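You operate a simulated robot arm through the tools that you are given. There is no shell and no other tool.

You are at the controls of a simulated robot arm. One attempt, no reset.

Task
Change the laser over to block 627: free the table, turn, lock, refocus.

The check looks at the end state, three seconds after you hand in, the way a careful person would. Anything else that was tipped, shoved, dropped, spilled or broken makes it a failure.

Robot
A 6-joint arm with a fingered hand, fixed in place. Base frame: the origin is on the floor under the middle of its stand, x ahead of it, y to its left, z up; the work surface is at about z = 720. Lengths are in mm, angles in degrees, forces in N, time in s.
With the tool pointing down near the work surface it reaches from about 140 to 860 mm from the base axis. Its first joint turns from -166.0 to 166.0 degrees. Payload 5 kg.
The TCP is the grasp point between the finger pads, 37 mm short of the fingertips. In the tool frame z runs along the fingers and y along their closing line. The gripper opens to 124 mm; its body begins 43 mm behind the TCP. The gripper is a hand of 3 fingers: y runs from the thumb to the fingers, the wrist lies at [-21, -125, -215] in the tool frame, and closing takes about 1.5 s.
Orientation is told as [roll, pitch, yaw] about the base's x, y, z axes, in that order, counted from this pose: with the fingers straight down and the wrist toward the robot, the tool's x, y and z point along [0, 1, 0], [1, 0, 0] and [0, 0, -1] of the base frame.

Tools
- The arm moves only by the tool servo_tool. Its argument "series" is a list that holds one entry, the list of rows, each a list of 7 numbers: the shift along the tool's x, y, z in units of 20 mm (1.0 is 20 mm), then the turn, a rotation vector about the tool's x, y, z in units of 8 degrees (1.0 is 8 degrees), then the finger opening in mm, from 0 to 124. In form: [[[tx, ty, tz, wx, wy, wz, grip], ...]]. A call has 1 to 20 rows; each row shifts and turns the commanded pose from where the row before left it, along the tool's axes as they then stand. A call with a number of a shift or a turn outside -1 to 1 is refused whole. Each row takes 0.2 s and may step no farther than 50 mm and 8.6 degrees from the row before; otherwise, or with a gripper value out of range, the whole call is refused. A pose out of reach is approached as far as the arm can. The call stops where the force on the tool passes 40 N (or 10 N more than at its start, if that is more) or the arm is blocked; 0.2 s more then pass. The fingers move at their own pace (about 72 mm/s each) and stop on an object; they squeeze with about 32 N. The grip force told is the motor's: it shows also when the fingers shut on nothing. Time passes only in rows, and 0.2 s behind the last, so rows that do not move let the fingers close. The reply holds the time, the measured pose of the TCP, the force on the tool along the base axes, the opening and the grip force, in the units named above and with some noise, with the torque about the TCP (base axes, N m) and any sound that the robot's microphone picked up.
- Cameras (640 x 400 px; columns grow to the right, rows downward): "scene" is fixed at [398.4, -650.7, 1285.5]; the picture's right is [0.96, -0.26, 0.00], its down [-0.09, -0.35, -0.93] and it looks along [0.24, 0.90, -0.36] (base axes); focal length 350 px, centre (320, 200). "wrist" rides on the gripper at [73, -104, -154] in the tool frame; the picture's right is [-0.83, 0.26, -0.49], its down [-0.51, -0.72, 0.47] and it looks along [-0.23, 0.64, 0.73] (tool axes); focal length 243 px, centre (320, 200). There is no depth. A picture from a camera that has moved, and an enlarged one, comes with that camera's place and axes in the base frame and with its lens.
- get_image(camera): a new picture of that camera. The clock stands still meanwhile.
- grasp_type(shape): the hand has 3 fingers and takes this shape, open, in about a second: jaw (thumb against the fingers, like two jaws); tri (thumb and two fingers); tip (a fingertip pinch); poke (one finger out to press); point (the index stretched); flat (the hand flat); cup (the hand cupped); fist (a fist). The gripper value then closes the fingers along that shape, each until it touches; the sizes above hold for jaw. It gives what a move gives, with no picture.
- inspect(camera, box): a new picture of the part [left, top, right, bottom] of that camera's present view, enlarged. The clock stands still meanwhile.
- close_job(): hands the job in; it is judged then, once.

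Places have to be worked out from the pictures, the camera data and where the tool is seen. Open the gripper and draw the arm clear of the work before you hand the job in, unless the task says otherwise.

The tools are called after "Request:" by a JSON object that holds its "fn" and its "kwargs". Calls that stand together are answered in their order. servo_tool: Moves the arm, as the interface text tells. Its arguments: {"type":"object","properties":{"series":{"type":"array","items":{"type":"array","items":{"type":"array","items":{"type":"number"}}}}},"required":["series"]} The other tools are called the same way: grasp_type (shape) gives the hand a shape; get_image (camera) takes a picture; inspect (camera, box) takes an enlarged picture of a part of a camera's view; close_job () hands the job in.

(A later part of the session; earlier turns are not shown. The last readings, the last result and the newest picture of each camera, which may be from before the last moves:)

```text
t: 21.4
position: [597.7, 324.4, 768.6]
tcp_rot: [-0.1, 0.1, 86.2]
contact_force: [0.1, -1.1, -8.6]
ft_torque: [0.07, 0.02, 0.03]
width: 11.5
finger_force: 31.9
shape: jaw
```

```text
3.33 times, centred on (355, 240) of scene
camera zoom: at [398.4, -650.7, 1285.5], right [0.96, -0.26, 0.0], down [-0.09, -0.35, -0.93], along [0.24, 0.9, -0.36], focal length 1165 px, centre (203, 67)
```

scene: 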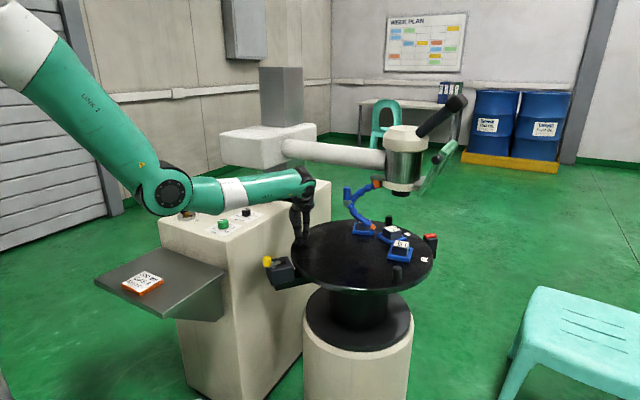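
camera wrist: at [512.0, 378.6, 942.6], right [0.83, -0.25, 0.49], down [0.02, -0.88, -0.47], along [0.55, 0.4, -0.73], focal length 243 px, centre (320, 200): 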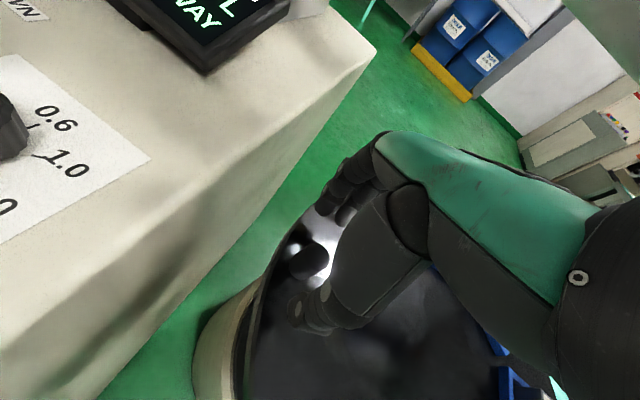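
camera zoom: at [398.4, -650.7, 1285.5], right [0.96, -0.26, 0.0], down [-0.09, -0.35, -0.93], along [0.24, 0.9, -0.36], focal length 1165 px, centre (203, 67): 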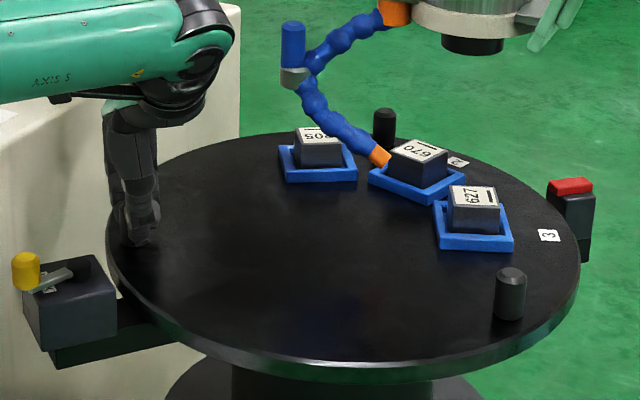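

About 30° turned, roughly 20° to go. I'll do 16° more, then compare label 3 against where label 2 originally sat.

Request:
{"fn": "servo_tool", "kwargs": {"series": [[[-0.006, -0.712, 0, 0, 0, -0.5, 10], [-0.006, -0.712, 0, 0, 0, -0.5, 10], [-0.006, -0.712, 0, 0, 0, -0.5, 10], [-0.006, -0.712, 0, 0, 0, -0.5, 10], [0, 0, 0, 0, 0, 0, 10]]]}}

Request:
{"fn": "inspect", "kwargs": {"camera": "scene", "box": [350, 210, 440, 275]}}

Request:
{"fn": "inspect", "kwargs": {"camera": "scene", "box": [400, 220, 450, 270]}}

Request:
{"fn": "get_image", "kwargs": {"camera": "scene"}}

```text
t: 22.6
position: [601.2, 267.4, 766.7]
tcp_rot: [0.0, 0.0, 102.2]
contact_force: [-3.6, -2.3, -3.2]
ft_torque: [0.0, 0.19, 0.03]
width: 11.2
finger_force: 32.0
shape: jaw
```

```text
6.15 times, centred on (395, 242) of scene
camera zoom: at [398.4, -650.7, 1285.5], right [0.96, -0.26, 0.0], down [-0.09, -0.35, -0.93], along [0.24, 0.9, -0.36], focal length 2151 px, centre (-142, -62)
```

zoom: 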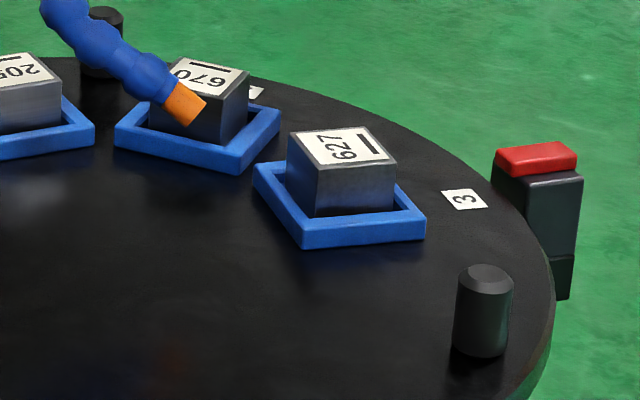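

```text
8.00 times, centred on (425, 245) of scene
camera zoom: at [398.4, -650.7, 1285.5], right [0.96, -0.26, 0.0], down [-0.09, -0.35, -0.93], along [0.24, 0.9, -0.36], focal length 2796 px, centre (-520, -160)
```

zoom: 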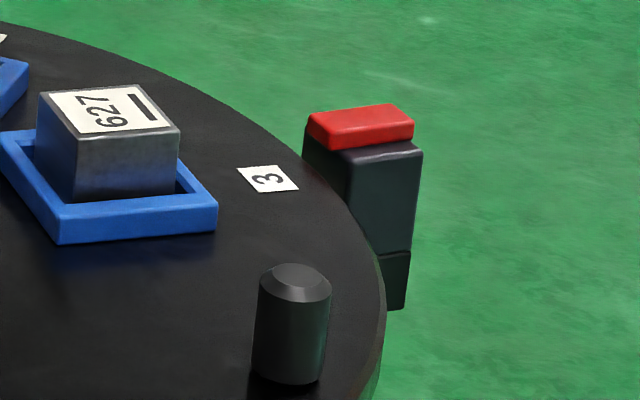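

```text
taken
```

scene: 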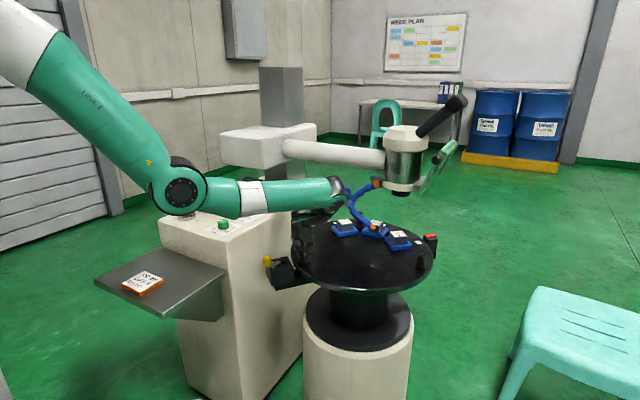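

Label 3 needs about 17.8 mm more, roughly 5°, to reach label 2's original spot. I'll do 4° slowly and compare.

Request:
{"fn": "servo_tool", "kwargs": {"series": [[[0.003, -0.356, 0, 0, 0, -0.25, 10], [0.003, -0.356, 0, 0, 0, -0.25, 10], [0, 0, 0, 0, 0, 0, 10], [0, 0, 0, 0, 0, 0, 10]]]}}

Request:
{"fn": "inspect", "kwargs": {"camera": "scene", "box": [350, 210, 440, 275]}}

Request:
{"fn": "inspect", "kwargs": {"camera": "scene", "box": [400, 220, 450, 270]}}

```text
t: 23.6
position: [604.2, 253.9, 768.9]
tcp_rot: [0.1, 0.0, 106.1]
contact_force: [-4.0, -5.6, -0.5]
ft_torque: [0.0, 0.14, 0.07]
width: 11.6
finger_force: 31.8
shape: jaw
```

```text
6.15 times, centred on (395, 242) of scene
camera zoom: at [398.4, -650.7, 1285.5], right [0.96, -0.26, 0.0], down [-0.09, -0.35, -0.93], along [0.24, 0.9, -0.36], focal length 2151 px, centre (-142, -62)
```

zoom: 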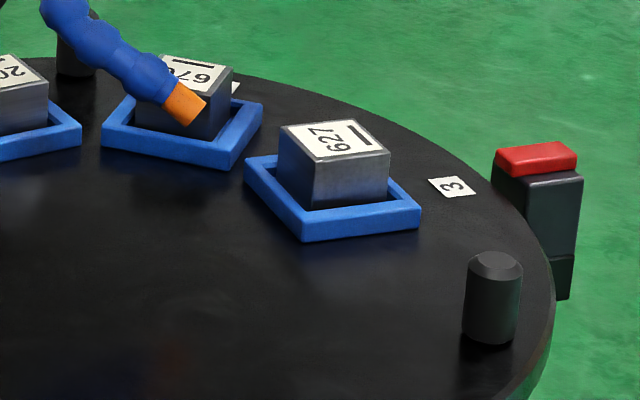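

```text
8.00 times, centred on (425, 245) of scene
camera zoom: at [398.4, -650.7, 1285.5], right [0.96, -0.26, 0.0], down [-0.09, -0.35, -0.93], along [0.24, 0.9, -0.36], focal length 2796 px, centre (-520, -160)
```

zoom: 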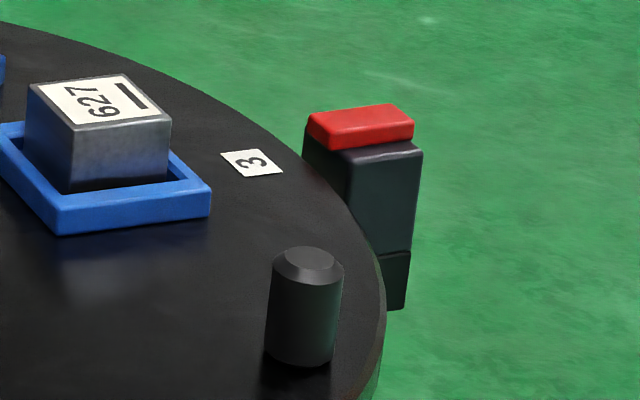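

Label 3 is about 0.9° short of label 2's original spot, and the reaction force now pulls slightly CCW, which may be a detent. I'll add about 0.8°.

Request:
{"fn": "servo_tool", "kwargs": {"series": [[[0.003, -0.142, 0, 0, 0, -0.1, 10], [0, 0, 0, 0, 0, 0, 10], [0, 0, 0, 0, 0, 0, 10]]]}}

Request:
{"fn": "inspect", "kwargs": {"camera": "scene", "box": [400, 220, 450, 270]}}

Request:
{"fn": "inspect", "kwargs": {"camera": "scene", "box": [350, 210, 440, 275]}}

Request:
{"fn": "inspect", "kwargs": {"camera": "scene", "box": [220, 170, 290, 215]}}

```text
t: 24.4
position: [604.1, 250.2, 767.5]
tcp_rot: [0.0, 0.0, 106.9]
contact_force: [-1.2, 0.3, 0.9]
ft_torque: [0.1, 0.14, 0.05]
width: 11.6
finger_force: 31.7
shape: jaw
```

```text
8.00 times, centred on (425, 245) of scene
camera zoom: at [398.4, -650.7, 1285.5], right [0.96, -0.26, 0.0], down [-0.09, -0.35, -0.93], along [0.24, 0.9, -0.36], focal length 2796 px, centre (-520, -160)
```

zoom: 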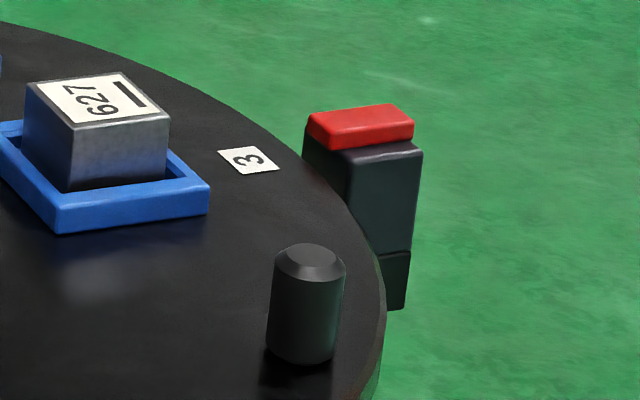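

```text
6.15 times, centred on (395, 242) of scene
camera zoom: at [398.4, -650.7, 1285.5], right [0.96, -0.26, 0.0], down [-0.09, -0.35, -0.93], along [0.24, 0.9, -0.36], focal length 2151 px, centre (-142, -62)
```

zoom: 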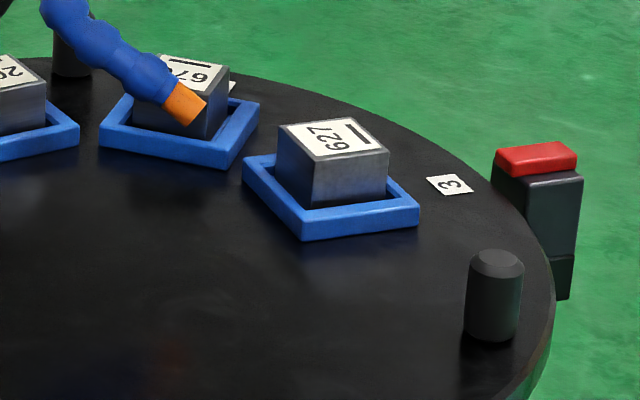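

```text
8.89 times, centred on (255, 192) of scene
camera zoom: at [398.4, -650.7, 1285.5], right [0.96, -0.26, 0.0], down [-0.09, -0.35, -0.93], along [0.24, 0.9, -0.36], focal length 3107 px, centre (898, 267)
```

zoom: 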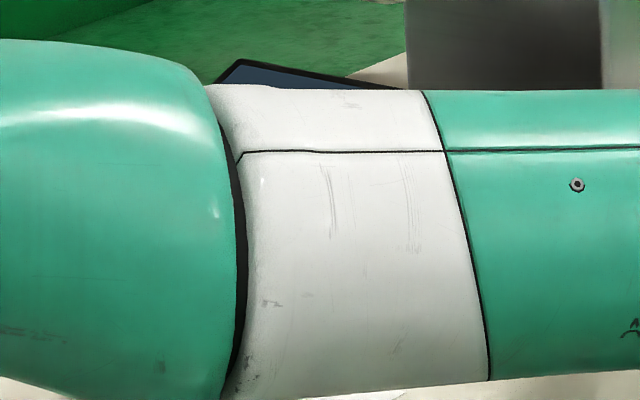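

Label 3 is now within about 0.3° of label 2's original position and the force is near zero. I'll trim another 0.3° and recheck.

Request:
{"fn": "servo_tool", "kwargs": {"series": [[[0, -0.055, 0, 0, 0, -0.04, 10], [0, 0, 0, 0, 0, 0, 10], [0, 0, 0, 0, 0, 0, 10]]]}}

Request:
{"fn": "inspect", "kwargs": {"camera": "scene", "box": [400, 220, 450, 270]}}

Request:
{"fn": "inspect", "kwargs": {"camera": "scene", "box": [290, 210, 340, 290]}}

```text
t: 25.2
position: [604.9, 249.8, 767.6]
tcp_rot: [0.0, -0.1, 107.2]
contact_force: [0.5, 1.5, -3.2]
ft_torque: [0.15, 0.05, 0.01]
width: 11.4
finger_force: 31.9
shape: jaw
```

```text
8.00 times, centred on (425, 245) of scene
camera zoom: at [398.4, -650.7, 1285.5], right [0.96, -0.26, 0.0], down [-0.09, -0.35, -0.93], along [0.24, 0.9, -0.36], focal length 2796 px, centre (-520, -160)
```

zoom: 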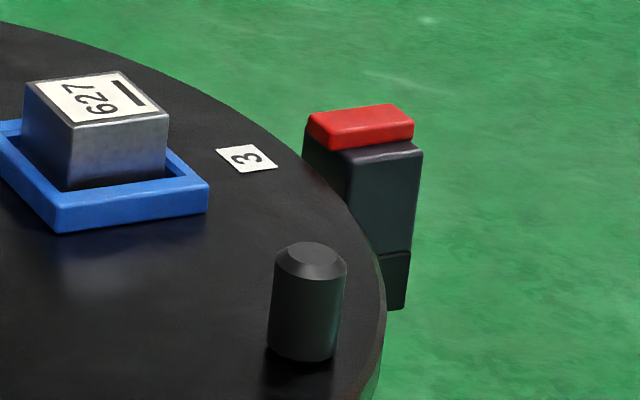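

```text
5.00 times, centred on (315, 250) of scene
camera zoom: at [398.4, -650.7, 1285.5], right [0.96, -0.26, 0.0], down [-0.09, -0.35, -0.93], along [0.24, 0.9, -0.36], focal length 1748 px, centre (345, -50)
```

zoom: 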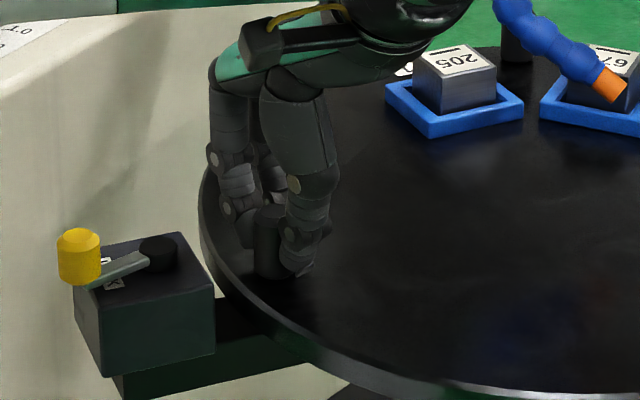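

Label 3 now coincides with label 2's original position. I'll release the post gently, rise straight up, and check that the table stays put.

Request:
{"fn": "servo_tool", "kwargs": {"series": [[[0, 0, 0, 0, 0, 0, 30], [0, 0, 0, 0, 0, 0, 50], [0, 0, 0, 0, 0, 0, 70], [0, 0, 0, 0, 0, 0, 70], [0, 0, -0.5, 0, 0, 0, 70], [0, 0, -1, 0, 0, 0, 70], [0, 0, -1, 0, 0, 0, 70], [0, 0, -1, 0, 0, 0, 70], [0, 0, -1, 0, 0, 0, 70], [0, 0, -1, 0, 0, 0, 70]]]}}

Request:
{"fn": "inspect", "kwargs": {"camera": "scene", "box": [400, 220, 450, 270]}}

Request:
{"fn": "get_image", "kwargs": {"camera": "wrist"}}

Request:
{"fn": "get_image", "kwargs": {"camera": "scene"}}

```text
t: 27.4
position: [605.7, 250.7, 876.2]
tcp_rot: [0.1, 0.0, 107.3]
contact_force: [-0.5, 0.6, 0.0]
ft_torque: [0.01, 0.0, -0.01]
width: 69.3
finger_force: 0.0
shape: jaw
```

```text
8.00 times, centred on (425, 245) of scene
camera zoom: at [398.4, -650.7, 1285.5], right [0.96, -0.26, 0.0], down [-0.09, -0.35, -0.93], along [0.24, 0.9, -0.36], focal length 2796 px, centre (-520, -160)
```

zoom: 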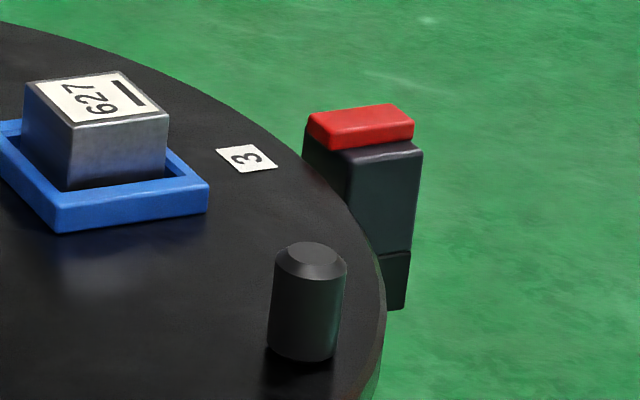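

```text
taken
camera wrist: at [566.5, 130.3, 1031.1], right [0.72, 0.5, 0.49], down [0.7, -0.54, -0.47], along [0.03, 0.68, -0.73], focal length 243 px, centre (320, 200)
```

wrist: 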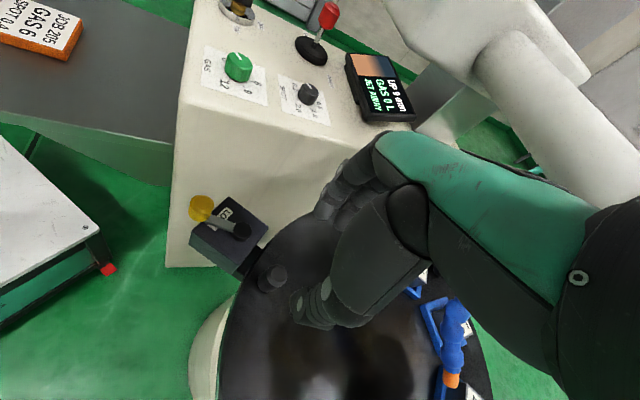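

```text
taken
```

scene: 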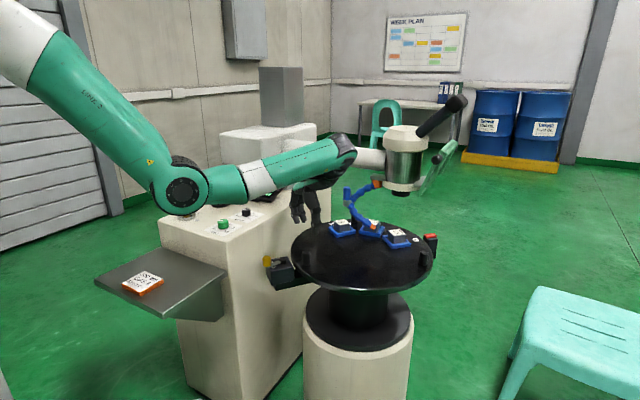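

The table holds at the new station. Next I'll return to the lock knob, now about (486, 245), turning the hand back to about yaw −45, staying high.

Request:
{"fn": "servo_tool", "kwargs": {"series": [[[0.305, 0.079, 0, 0, 0, 1, 80], [0.313, 0.036, 0, 0, 0, 1, 80], [0.315, -0.008, 0, 0, 0, 1, 80], [0.311, -0.052, 0, 0, 0, 1, 80], [0.301, -0.095, 0, 0, 0, 1, 80], [0.285, -0.136, 0, 0, 0, 1, 80], [0.263, -0.174, 0, 0, 0, 1, 80], [0.237, -0.209, 0, 0, 0, 1, 80], [0.205, -0.239, 0, 0, 0, 1, 80], [0.17, -0.266, 0, 0, 0, 1, 80], [0.132, -0.287, 0, 0, 0, 1, 80], [0.09, -0.302, 0, 0, 0, 1, 80], [0.047, -0.312, 0, 0, 0, 1, 80], [0.003, -0.315, 0, 0, 0, 1, 80], [-0.041, -0.313, 0, 0, 0, 1, 80], [-0.084, -0.304, 0, 0, 0, 1, 80], [-0.125, -0.29, 0, 0, 0, 1, 80], [-0.164, -0.269, 0, 0, 0, 1, 80], [-0.2, -0.244, 0, 0, 0, 1, 80], [0, 0, 0, 0, 0, 0, 80]]]}}

Request:
{"fn": "get_image", "kwargs": {"camera": "wrist"}}

Request:
{"fn": "inspect", "kwargs": {"camera": "wrist", "box": [180, 200, 380, 350]}}

Request:
{"fn": "inspect", "kwargs": {"camera": "scene", "box": [255, 245, 325, 295]}}

```text
t: 31.6
position: [485.3, 245.6, 877.8]
tcp_rot: [-0.1, 0.0, -44.9]
contact_force: [0.1, 0.1, 0.1]
ft_torque: [0.0, 0.02, 0.01]
width: 79.5
finger_force: 0.1
shape: jaw
```

```text
taken
camera wrist: at [462.1, 370.7, 1031.7], right [-0.4, -0.77, 0.49], down [-0.87, 0.15, -0.47], along [0.29, -0.62, -0.73], focal length 243 px, centre (320, 200)
```

wrist: 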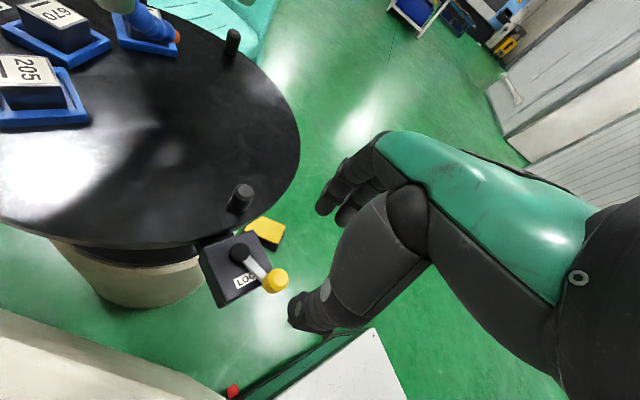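

```text
2.67 times, centred on (280, 275) of wrist
camera zoom: at [462.1, 370.7, 1031.7], right [-0.4, -0.77, 0.49], down [-0.87, 0.15, -0.47], along [0.29, -0.62, -0.73], focal length 647 px, centre (427, 0)
```

zoom: 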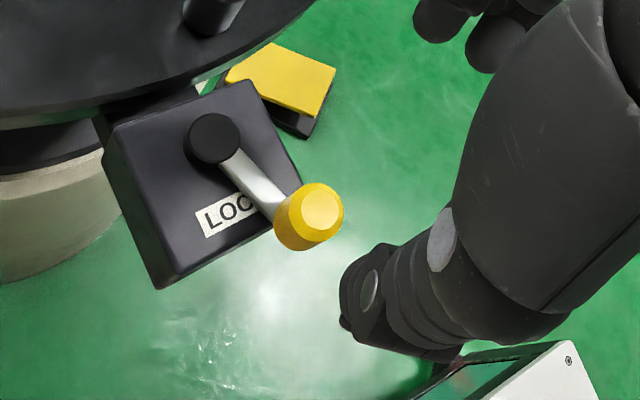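

```text
8.00 times, centred on (290, 270) of scene
camera zoom: at [398.4, -650.7, 1285.5], right [0.96, -0.26, 0.0], down [-0.09, -0.35, -0.93], along [0.24, 0.9, -0.36], focal length 2796 px, centre (560, -360)
```

zoom: 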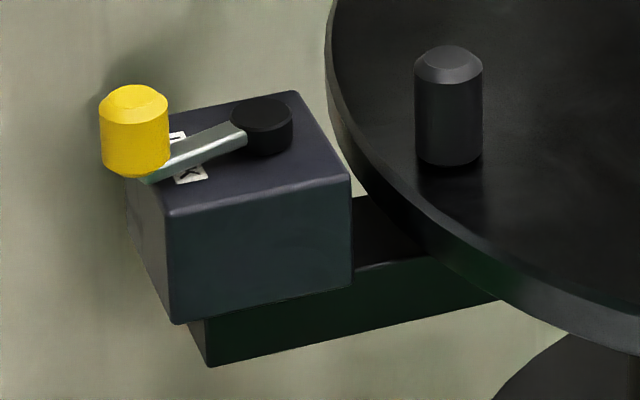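

The knob is at about (482, 247.5). I'll descend on it, close, then swing it back toward its original −y position.

Request:
{"fn": "servo_tool", "kwargs": {"series": [[[-0.025, -0.092, 0.875, 0, 0, 0, 80], [-0.024, -0.092, 0.875, 0, 0, 0, 80], [0, 0, 0.875, 0, 0, 0, 80], [0, 0, 0.875, 0, 0, 0, 80], [0, 0, 0.875, 0, 0, 0, 80], [0, 0, 0.875, 0, 0, 0, 80], [0, 0, 0, 0, 0, 0, 80]]]}}

Request:
{"fn": "inspect", "kwargs": {"camera": "wrist", "box": [220, 180, 380, 340]}}

Request:
{"fn": "inspect", "kwargs": {"camera": "scene", "box": [230, 200, 330, 300]}}

```text
t: 33.2
position: [482.1, 246.5, 773.1]
tcp_rot: [0.0, -0.1, -44.7]
contact_force: [0.3, -0.3, 0.2]
ft_torque: [-0.01, 0.05, 0.01]
width: 79.8
finger_force: 0.0
shape: jaw
```

```text
2.50 times, centred on (300, 260) of wrist
camera zoom: at [459.0, 371.9, 926.7], right [-0.4, -0.77, 0.49], down [-0.87, 0.15, -0.47], along [0.29, -0.62, -0.73], focal length 606 px, centre (370, 50)
```

zoom: 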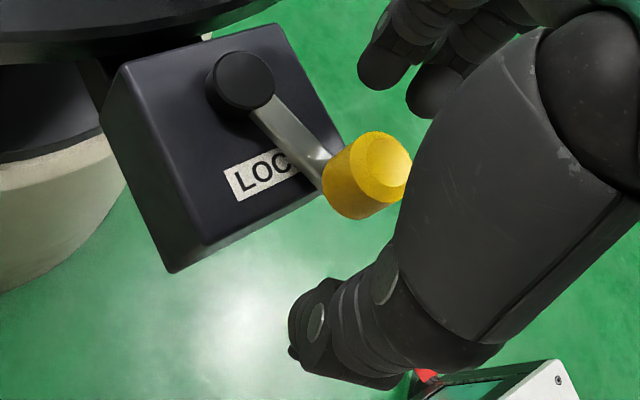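

```text
4.00 times, centred on (280, 250) of scene
camera zoom: at [398.4, -650.7, 1285.5], right [0.96, -0.26, 0.0], down [-0.09, -0.35, -0.93], along [0.24, 0.9, -0.36], focal length 1398 px, centre (480, 0)
```

zoom: 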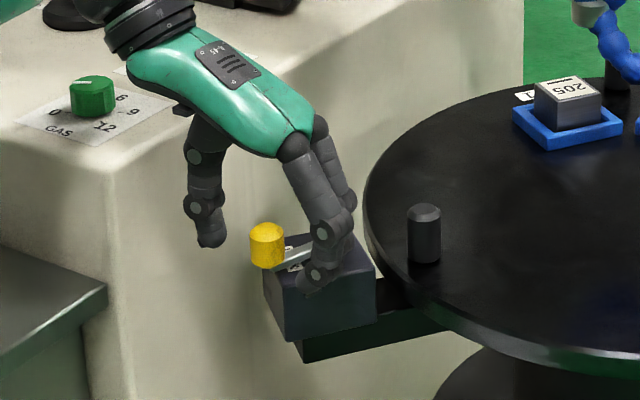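

Request:
{"fn": "servo_tool", "kwargs": {"series": [[[0, 0, 0, 0, 0, 0, 60], [0, 0, 0, 0, 0, 0, 40], [0, 0, 0, 0, 0, 0, 20], [0, 0, 0, 0, 0, 0, 10], [0, 0, 0, 0, 0, 0, 10], [0, 0, 0, 0, 0, 0, 10]]]}}

Request:
{"fn": "servo_tool", "kwargs": {"series": [[[-0.103, 0.369, 0, 0, 0, -0.4375, 10], [-0.074, 0.376, 0, 0, 0, -0.4375, 10], [-0.045, 0.381, 0, 0, 0, -0.4375, 10]]]}}

Request:
{"fn": "inspect", "kwargs": {"camera": "wrist", "box": [180, 160, 380, 340]}}

```text
t: 34.6
position: [481.6, 246.8, 772.3]
tcp_rot: [-0.1, 0.0, -44.8]
contact_force: [-1.4, -1.2, -2.0]
ft_torque: [0.0, 0.03, 0.01]
width: 13.6
finger_force: 32.4
shape: jaw
```

```text
t: 35.4
position: [495.8, 228.8, 773.1]
tcp_rot: [0.0, -0.2, -34.1]
contact_force: [-0.9, 4.9, -4.2]
ft_torque: [0.1, -0.04, 0.17]
width: 13.3
finger_force: 32.0
shape: jaw
```

```text
2.22 times, centred on (280, 250) of wrist
camera zoom: at [450.4, 348.2, 926.6], right [-0.25, -0.83, 0.49], down [-0.88, -0.01, -0.47], along [0.4, -0.55, -0.73], focal length 539 px, centre (409, 89)
```

zoom: 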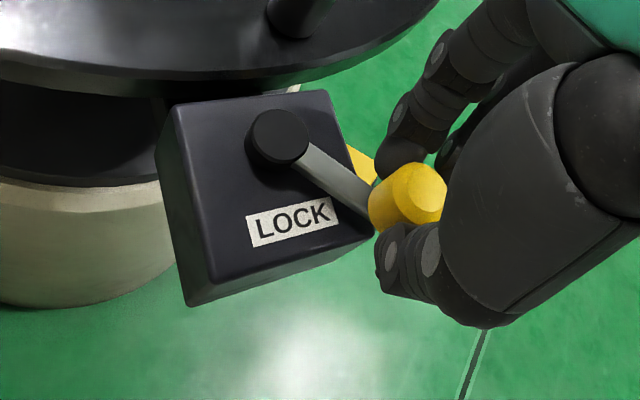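

The lever is swinging back smoothly. I'll continue toward the original position.

Request:
{"fn": "servo_tool", "kwargs": {"series": [[[0.0, 0.383, 0, 0, 0, -0.4375, 10], [0.03, 0.383, 0, 0, 0, -0.4375, 10], [0.05, 0.381, 0, 0, 0, -0.4375, 10], [0.075, 0.376, 0, 0, 0, -0.3, 10]]]}}

Request:
{"fn": "inspect", "kwargs": {"camera": "wrist", "box": [180, 160, 380, 340]}}

Request:
{"fn": "inspect", "kwargs": {"camera": "scene", "box": [230, 180, 340, 300]}}

```text
t: 36.4
position: [522.9, 218.2, 771.9]
tcp_rot: [0.0, 0.0, -21.3]
contact_force: [-4.3, 16.0, -7.7]
ft_torque: [0.43, 0.05, 0.29]
width: 12.1
finger_force: 31.9
shape: jaw
```

```text
2.22 times, centred on (280, 250) of wrist
camera zoom: at [452.4, 322.9, 926.7], right [-0.06, -0.87, 0.49], down [-0.86, -0.21, -0.47], along [0.51, -0.45, -0.73], focal length 539 px, centre (409, 89)
```

zoom: 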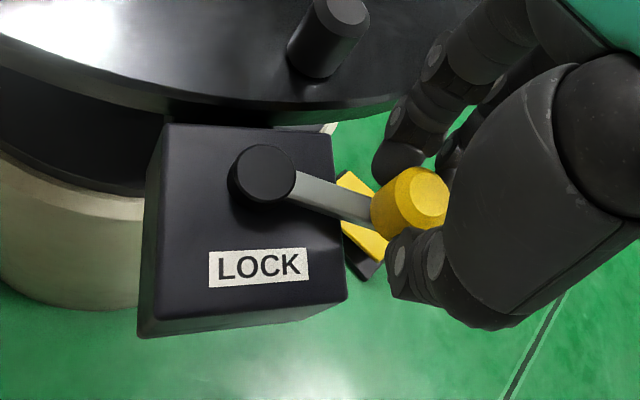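

```text
3.33 times, centred on (285, 240) of scene
camera zoom: at [398.4, -650.7, 1285.5], right [0.96, -0.26, 0.0], down [-0.09, -0.35, -0.93], along [0.24, 0.9, -0.36], focal length 1165 px, centre (437, 67)
```

zoom: 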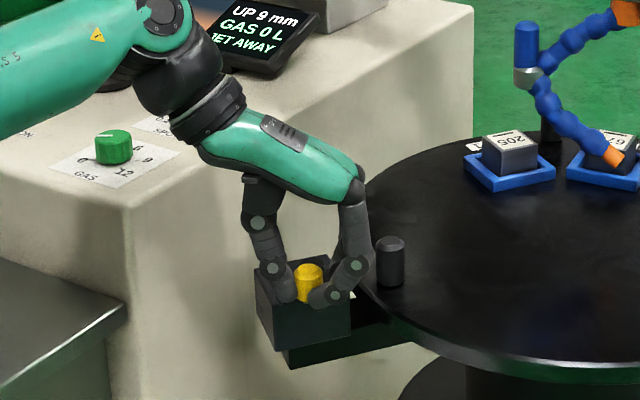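

Request:
{"fn": "servo_tool", "kwargs": {"series": [[[0.137, 0.215, 0, 0, 0, 0, 10], [0, 0, 0, 0, 0, 0, 10]]]}}

Request:
{"fn": "servo_tool", "kwargs": {"series": [[[0.05, 0.12, 0, 0, 0, 0, 10], [0, 0, 0, 0, 0, 0, 10]]]}}

```text
t: 37.0
position: [528.7, 217.7, 772.9]
tcp_rot: [-0.1, 0.0, -21.4]
contact_force: [-5.4, 12.9, -10.4]
ft_torque: [0.34, 0.07, 0.26]
width: 11.6
finger_force: 32.0
shape: jaw
```

```text
t: 37.6
position: [531.5, 217.3, 772.6]
tcp_rot: [0.0, 0.0, -21.4]
contact_force: [-6.7, 6.8, -9.5]
ft_torque: [0.24, 0.1, 0.26]
width: 11.5
finger_force: 32.3
shape: jaw
```

Request:
{"fn": "inspect", "kwargs": {"camera": "wrist", "box": [180, 160, 380, 340]}}

Request:
{"fn": "inspect", "kwargs": {"camera": "scene", "box": [255, 245, 325, 295]}}

```text
2.22 times, centred on (280, 250) of wrist
camera zoom: at [460.5, 323.5, 926.3], right [-0.06, -0.87, 0.49], down [-0.86, -0.21, -0.47], along [0.51, -0.45, -0.73], focal length 539 px, centre (409, 89)
```

zoom: 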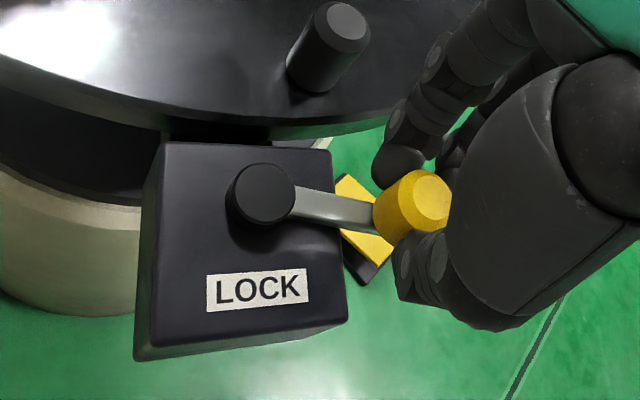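

```text
8.00 times, centred on (290, 270) of scene
camera zoom: at [398.4, -650.7, 1285.5], right [0.96, -0.26, 0.0], down [-0.09, -0.35, -0.93], along [0.24, 0.9, -0.36], focal length 2796 px, centre (560, -360)
```

zoom: 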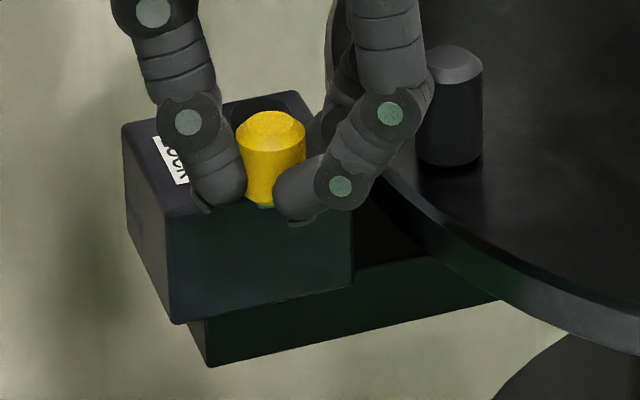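

The knob image matches its original position. I'll nudge a bit more to confirm it is hard against its locked stop.

Request:
{"fn": "servo_tool", "kwargs": {"series": [[[0.055, 0.14, 0, 0, 0, 0, 10], [0, 0, 0, 0, 0, 0, 10]]]}}

Request:
{"fn": "inspect", "kwargs": {"camera": "scene", "box": [255, 245, 325, 295]}}

```text
t: 38.2
position: [533.9, 216.6, 771.2]
tcp_rot: [-0.1, 0.2, -21.4]
contact_force: [-17.1, 6.9, -8.3]
ft_torque: [0.23, 0.45, 0.12]
width: 12.0
finger_force: 31.8
shape: jaw
```

```text
8.00 times, centred on (290, 270) of scene
camera zoom: at [398.4, -650.7, 1285.5], right [0.96, -0.26, 0.0], down [-0.09, -0.35, -0.93], along [0.24, 0.9, -0.36], focal length 2796 px, centre (560, -360)
```

zoom: 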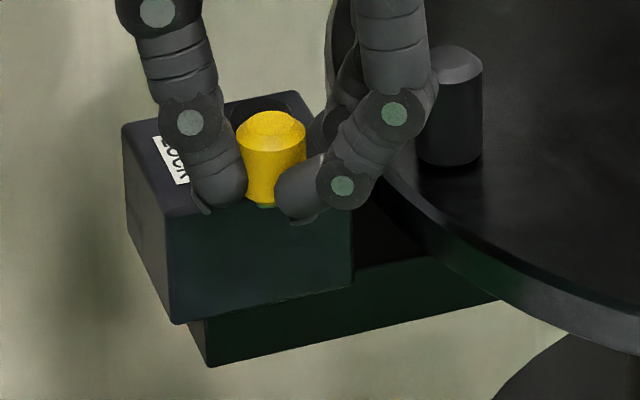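

The force rose to 17 N with the knob unmoved, so the lever is firmly at its locked stop. I'll open moderately, since post A is nearby, and rise straight up.

Request:
{"fn": "servo_tool", "kwargs": {"series": [[[0, 0, 0, 0, 0, 0, 30], [0, 0, 0, 0, 0, 0, 50], [0, 0, 0, 0, 0, 0, 55], [0, 0, 0, 0, 0, 0, 55], [0, 0, -0.5, 0, 0, 0, 55], [0, 0, -1, 0, 0, 0, 55], [0, 0, -1, 0, 0, 0, 55], [0, 0, -1, 0, 0, 0, 55], [0, 0, -1, 0, 0, 0, 55], [0, 0, -1, 0, 0, 0, 55]]]}}

Request:
{"fn": "inspect", "kwargs": {"camera": "scene", "box": [255, 245, 325, 295]}}

Request:
{"fn": "inspect", "kwargs": {"camera": "scene", "box": [400, 220, 450, 270]}}

Request:
{"fn": "inspect", "kwargs": {"camera": "scene", "box": [220, 170, 290, 215]}}

Request:
{"fn": "get_image", "kwargs": {"camera": "wrist"}}

```text
t: 40.4
position: [533.9, 218.4, 883.1]
tcp_rot: [0.1, 0.0, -21.5]
contact_force: [0.2, -0.9, -0.3]
ft_torque: [-0.04, 0.04, 0.05]
width: 54.5
finger_force: 0.1
shape: jaw
```

```text
8.00 times, centred on (290, 270) of scene
camera zoom: at [398.4, -650.7, 1285.5], right [0.96, -0.26, 0.0], down [-0.09, -0.35, -0.93], along [0.24, 0.9, -0.36], focal length 2796 px, centre (560, -360)
```

zoom: 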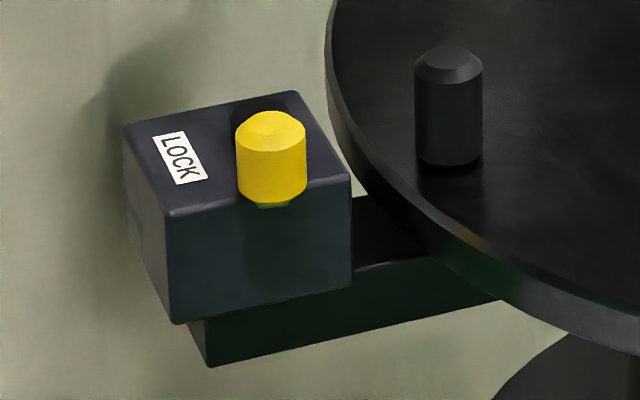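

```text
8.00 times, centred on (425, 245) of scene
camera zoom: at [398.4, -650.7, 1285.5], right [0.96, -0.26, 0.0], down [-0.09, -0.35, -0.93], along [0.24, 0.9, -0.36], focal length 2796 px, centre (-520, -160)
```

zoom: 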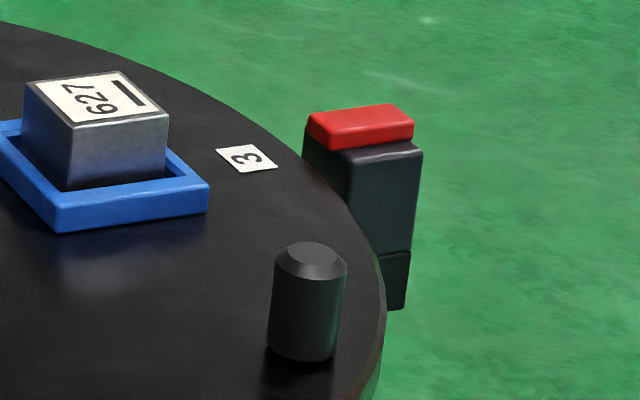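

```text
8.89 times, centred on (255, 192) of scene
camera zoom: at [398.4, -650.7, 1285.5], right [0.96, -0.26, 0.0], down [-0.09, -0.35, -0.93], along [0.24, 0.9, -0.36], focal length 3107 px, centre (898, 267)
```

zoom: 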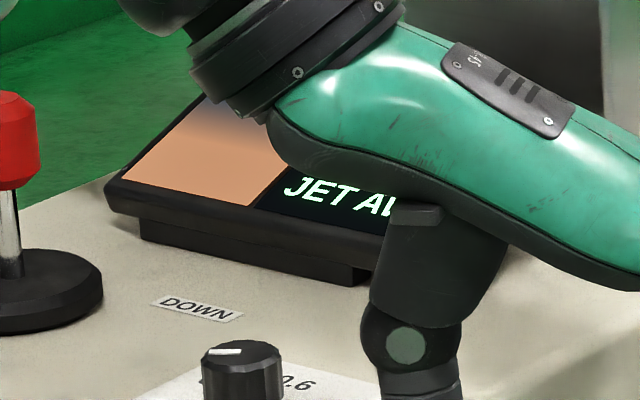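

```text
taken
camera wrist: at [463.1, 324.1, 1037.7], right [-0.06, -0.87, 0.49], down [-0.86, -0.21, -0.47], along [0.51, -0.45, -0.73], focal length 243 px, centre (320, 200)
```

wrist: 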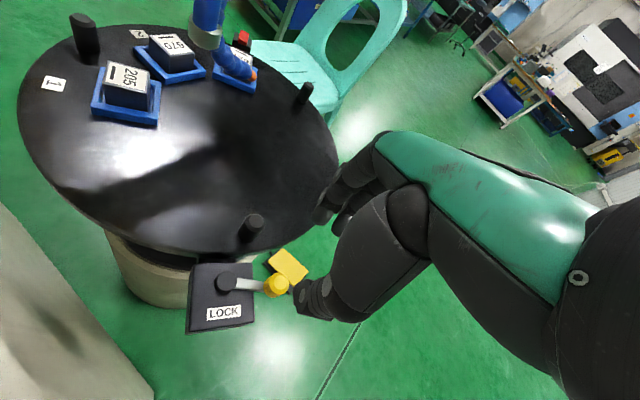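

The lever is back at the locked stop, label 3 is at the index, and the table is unmoved. Now for the focus stick: I'll rise and travel above the console toward it, near (353, 632, 868), staying high.

Request:
{"fn": "servo_tool", "kwargs": {"series": [[[0.886, -0.889, -0.95, 0, 0, 0, 60], [0.886, -0.889, -0.95, 0, 0, 0, 60], [0.886, -0.889, -0.95, 0, 0, 0, 60], [0.886, -0.889, -0.95, 0, 0, 0, 60], [0.886, -0.889, -0.95, 0, 0, 0, 60], [0.886, -0.889, -0.95, 0, 0, 0, 60], [0.886, -0.889, 0, 0, 0, 0, 60], [0.886, -0.889, 0, 0, 0, 0, 60], [0.886, -0.889, 0, 0, 0, 0, 60], [0.886, -0.889, 0, 0, 0, 0, 60], [0.886, -0.889, 0, 0, 0, 0, 60], [0.886, -0.889, 0, 0, 0, 0, 60], [0.886, -0.889, 0, 0, 0, 0, 60], [0.886, -0.889, 0, 0, 0, 0, 60], [0, 0, 0, 0, 0, 0, 60]]]}}

Request:
{"fn": "get_image", "kwargs": {"camera": "wrist"}}

Request:
{"fn": "get_image", "kwargs": {"camera": "scene"}}

```text
t: 43.6
position: [390.8, 539.5, 997.1]
tcp_rot: [0.0, -0.1, -21.4]
contact_force: [0.0, 0.0, 0.5]
ft_torque: [-0.01, 0.04, -0.01]
width: 59.5
finger_force: 0.1
shape: jaw
```

```text
taken
camera wrist: at [321.1, 645.1, 1151.5], right [-0.06, -0.87, 0.49], down [-0.86, -0.21, -0.47], along [0.51, -0.45, -0.73], focal length 243 px, centre (320, 200)
```

wrist: 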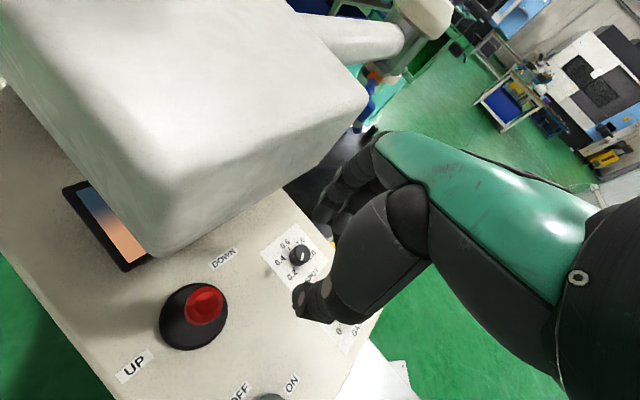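

```text
taken
```

scene: 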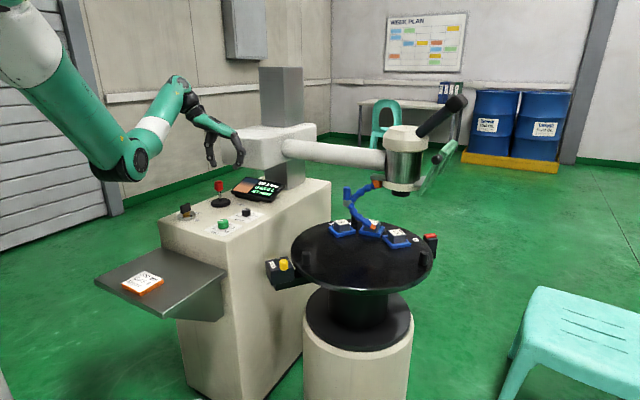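

Request:
{"fn": "inspect", "kwargs": {"camera": "scene", "box": [220, 170, 290, 215]}}

Request:
{"fn": "inspect", "kwargs": {"camera": "scene", "box": [170, 70, 330, 220]}}

Request:
{"fn": "inspect", "kwargs": {"camera": "wrist", "box": [60, 150, 340, 400]}}

Request:
{"fn": "inspect", "kwargs": {"camera": "scene", "box": [340, 120, 450, 280]}}

```text
8.89 times, centred on (255, 192) of scene
camera zoom: at [398.4, -650.7, 1285.5], right [0.96, -0.26, 0.0], down [-0.09, -0.35, -0.93], along [0.24, 0.9, -0.36], focal length 3107 px, centre (898, 267)
```

zoom: 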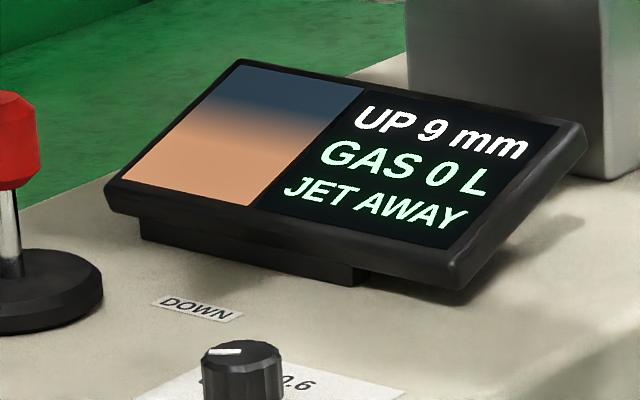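

```text
2.67 times, centred on (250, 145) of scene
camera zoom: at [398.4, -650.7, 1285.5], right [0.96, -0.26, 0.0], down [-0.09, -0.35, -0.93], along [0.24, 0.9, -0.36], focal length 932 px, centre (507, 347)
```

zoom: 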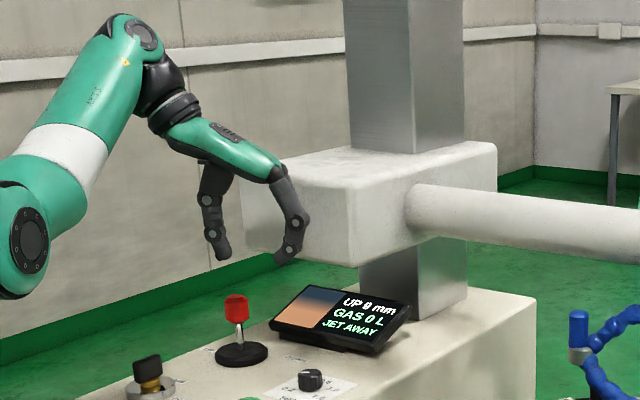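

```text
1.60 times, centred on (200, 275) of wrist
camera zoom: at [321.1, 645.1, 1151.5], right [-0.06, -0.87, 0.49], down [-0.86, -0.21, -0.47], along [0.51, -0.45, -0.73], focal length 388 px, centre (512, 80)
```

zoom: 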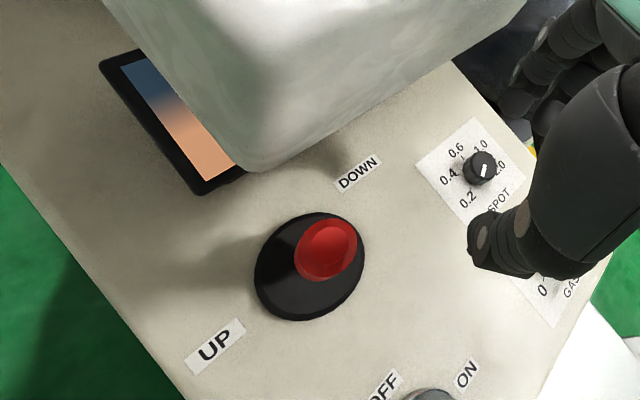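

```text
2.50 times, centred on (395, 200) of scene
camera zoom: at [398.4, -650.7, 1285.5], right [0.96, -0.26, 0.0], down [-0.09, -0.35, -0.93], along [0.24, 0.9, -0.36], focal length 874 px, centre (132, 200)
```

zoom: 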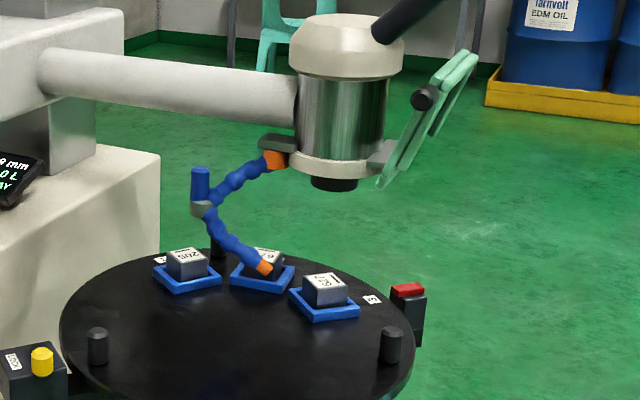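

The carriage box overhangs near the stick (its lower corner is about (381, 659), z 947), so a straight-down approach would be tight. I'll stage on the robot side of the stick, align the closing line with the UP–DOWN axis (yaw about −31), and tilt the fingers forward 45° so the hand stays away from the box.

Request:
{"fn": "servo_tool", "kwargs": {"series": [[[-0.24, -0.9, 0, 0, 0, 0.3, 70], [-0.24, -0.9, 0, 0, 0, 0.3, 70], [-0.24, -0.9, 0, 0, 0, 0.3, 70], [-0.24, -0.9, 0, 0, 0, 0.3, 70], [0, 0, 0, 0, 0.9375, 0, 70], [0, 0, 0, 0, 0.9375, 0, 70], [0, 0, 0, 0, 0.9375, 0, 70], [0, 0, 0, 0, 0.9375, 0, 70], [0, 0, 0, 0, 0.9375, 0, 70], [0, 0, 0, 0, 0.9375, 0, 70], [0, 0, 0, 0, 0, 0, 70]]]}}

Request:
{"fn": "get_image", "kwargs": {"camera": "wrist"}}

Request:
{"fn": "get_image", "kwargs": {"camera": "scene"}}

```text
t: 46.0
position: [344.0, 572.9, 963.3]
tcp_rot: [45.1, 0.0, -31.0]
contact_force: [0.3, -1.5, -0.1]
ft_torque: [0.01, 0.02, 0.02]
width: 69.4
finger_force: 0.1
shape: jaw
out of reach, approached as far as the arm can: row 2, 3, 4
```

```text
taken
camera wrist: at [224.6, 577.8, 1124.5], right [-0.26, -0.94, -0.24], down [-0.63, 0.35, -0.69], along [0.73, -0.03, -0.68], focal length 243 px, centre (320, 200)
```

wrist: 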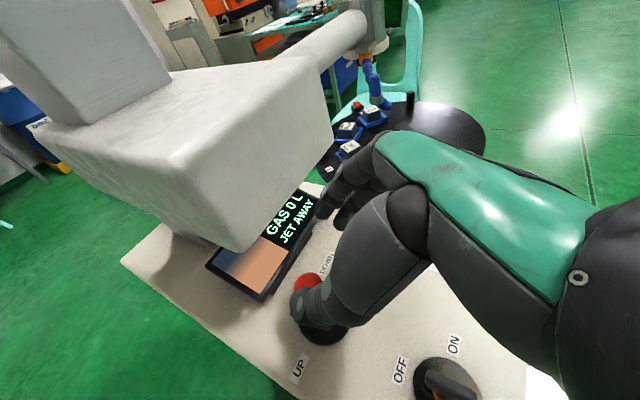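

```text
taken
```

scene: 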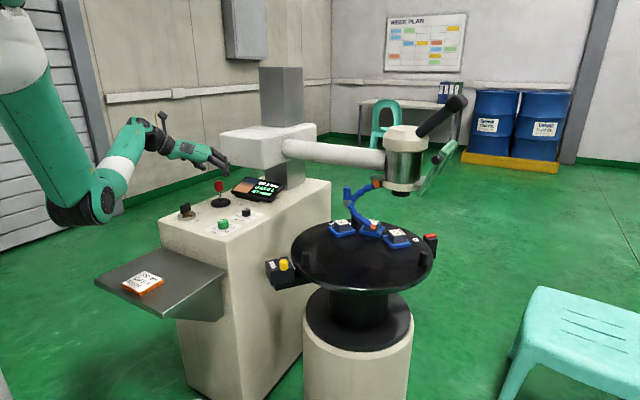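

Request:
{"fn": "inspect", "kwargs": {"camera": "wrist", "box": [200, 180, 420, 380]}}

Request:
{"fn": "inspect", "kwargs": {"camera": "scene", "box": [130, 100, 300, 230]}}

```text
2.00 times, centred on (310, 280) of wrist
camera zoom: at [224.6, 577.8, 1124.5], right [-0.26, -0.94, -0.24], down [-0.63, 0.35, -0.69], along [0.73, -0.03, -0.68], focal length 485 px, centre (340, 40)
```

zoom: 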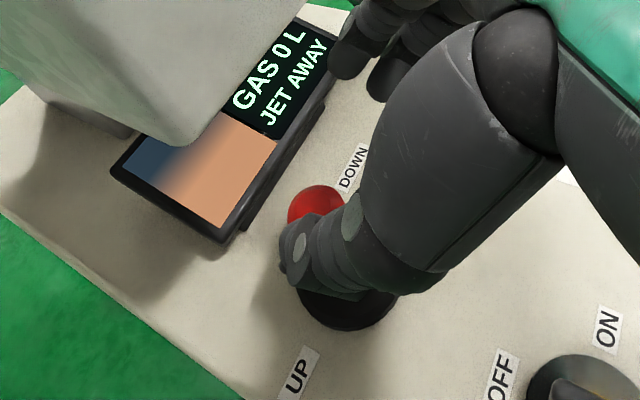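

```text
3.08 times, centred on (215, 165) of scene
camera zoom: at [398.4, -650.7, 1285.5], right [0.96, -0.26, 0.0], down [-0.09, -0.35, -0.93], along [0.24, 0.9, -0.36], focal length 1076 px, centre (643, 308)
```

zoom: 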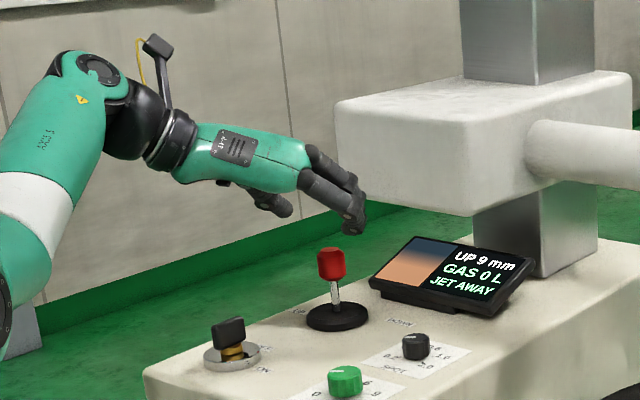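

The knob centre is at about (359, 616, 877). I'll advance along the tilted approach so thumb and fingers straddle the knob without squeezing it.

Request:
{"fn": "servo_tool", "kwargs": {"series": [[[-0.3, -0.22, 0.3, 0, 0, 0, 74], [-0.3, -0.225, 0.3, 0, 0, 0, 74], [-0.216, 0, 0.7, 0, 0, 0, 74], [-0.216, 0, 0.7, 0, 0, 0, 74], [0, 0, 0, 0, 0, 0, 74]]]}}

Request:
{"fn": "get_image", "kwargs": {"camera": "wrist"}}

Request:
{"fn": "inspect", "kwargs": {"camera": "scene", "box": [150, 110, 300, 230]}}

```text
t: 47.2
position: [344.4, 589.5, 921.3]
tcp_rot: [45.1, 0.0, -31.0]
contact_force: [0.1, 0.7, 0.4]
ft_torque: [0.01, -0.06, 0.03]
width: 73.7
finger_force: 0.0
shape: jaw
```

```text
taken
camera wrist: at [225.1, 594.8, 1081.0], right [-0.26, -0.94, -0.24], down [-0.63, 0.35, -0.69], along [0.73, -0.03, -0.68], focal length 243 px, centre (320, 200)
```

wrist: 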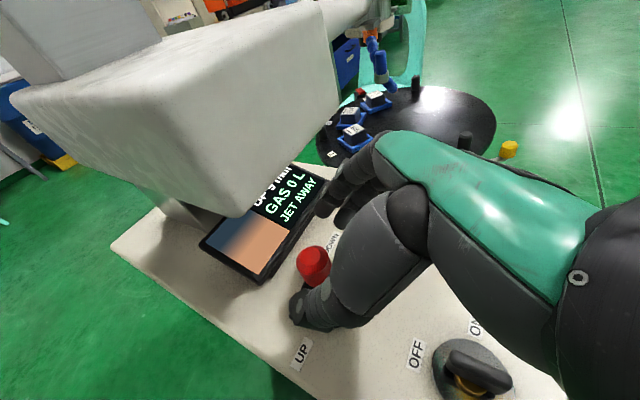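

```text
3.33 times, centred on (225, 170) of scene
camera zoom: at [398.4, -650.7, 1285.5], right [0.96, -0.26, 0.0], down [-0.09, -0.35, -0.93], along [0.24, 0.9, -0.36], focal length 1165 px, centre (637, 300)
```

zoom: 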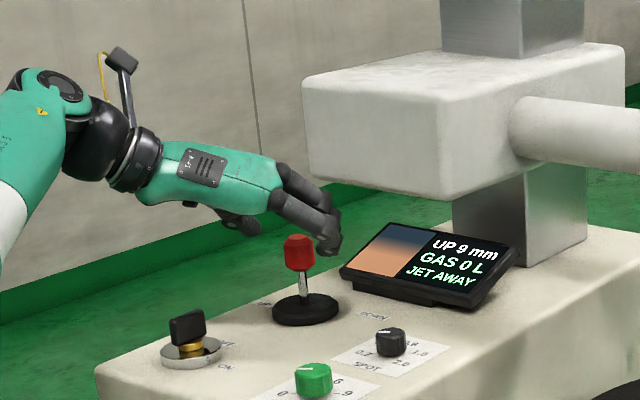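

The knob lies on the closing midline, about 53 mm ahead. I'll advance the remaining distance, stopping slightly short of centring.

Request:
{"fn": "servo_tool", "kwargs": {"series": [[[-0.16, 0, 0.7, 0, 0, 0, 74], [-0.16, 0, 0.7, 0, 0, 0, 74], [-0.16, 0, 0.7, 0, 0, 0, 74], [0, 0, 0, 0, 0, 0, 74]]]}}

Request:
{"fn": "get_image", "kwargs": {"camera": "wrist"}}

Request:
{"fn": "inspect", "kwargs": {"camera": "scene", "box": [150, 110, 300, 230]}}

```text
t: 48.2
position: [355.7, 608.4, 885.1]
tcp_rot: [44.9, 0.0, -31.1]
contact_force: [0.0, -0.3, 0.9]
ft_torque: [0.01, -0.01, 0.0]
width: 73.2
finger_force: 0.0
shape: jaw
```

```text
taken
camera wrist: at [236.3, 613.8, 1045.7], right [-0.26, -0.94, -0.24], down [-0.63, 0.35, -0.69], along [0.73, -0.03, -0.68], focal length 243 px, centre (320, 200)
```

wrist: 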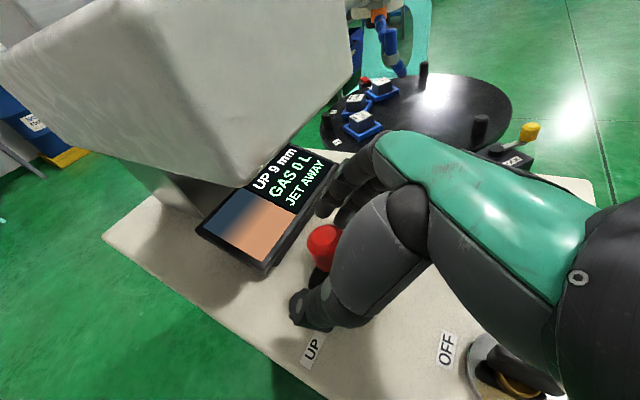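

```text
3.33 times, centred on (225, 170) of scene
camera zoom: at [398.4, -650.7, 1285.5], right [0.96, -0.26, 0.0], down [-0.09, -0.35, -0.93], along [0.24, 0.9, -0.36], focal length 1165 px, centre (637, 300)
```

zoom: 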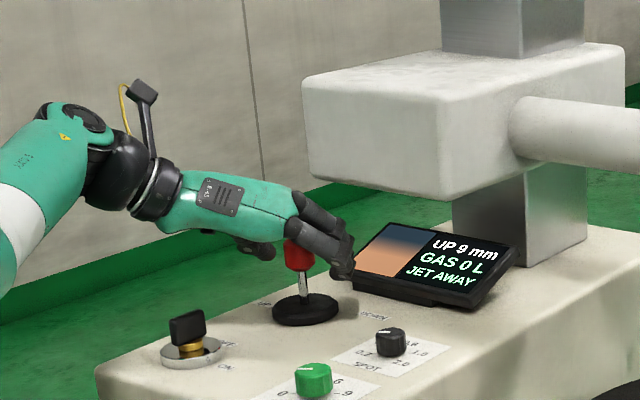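

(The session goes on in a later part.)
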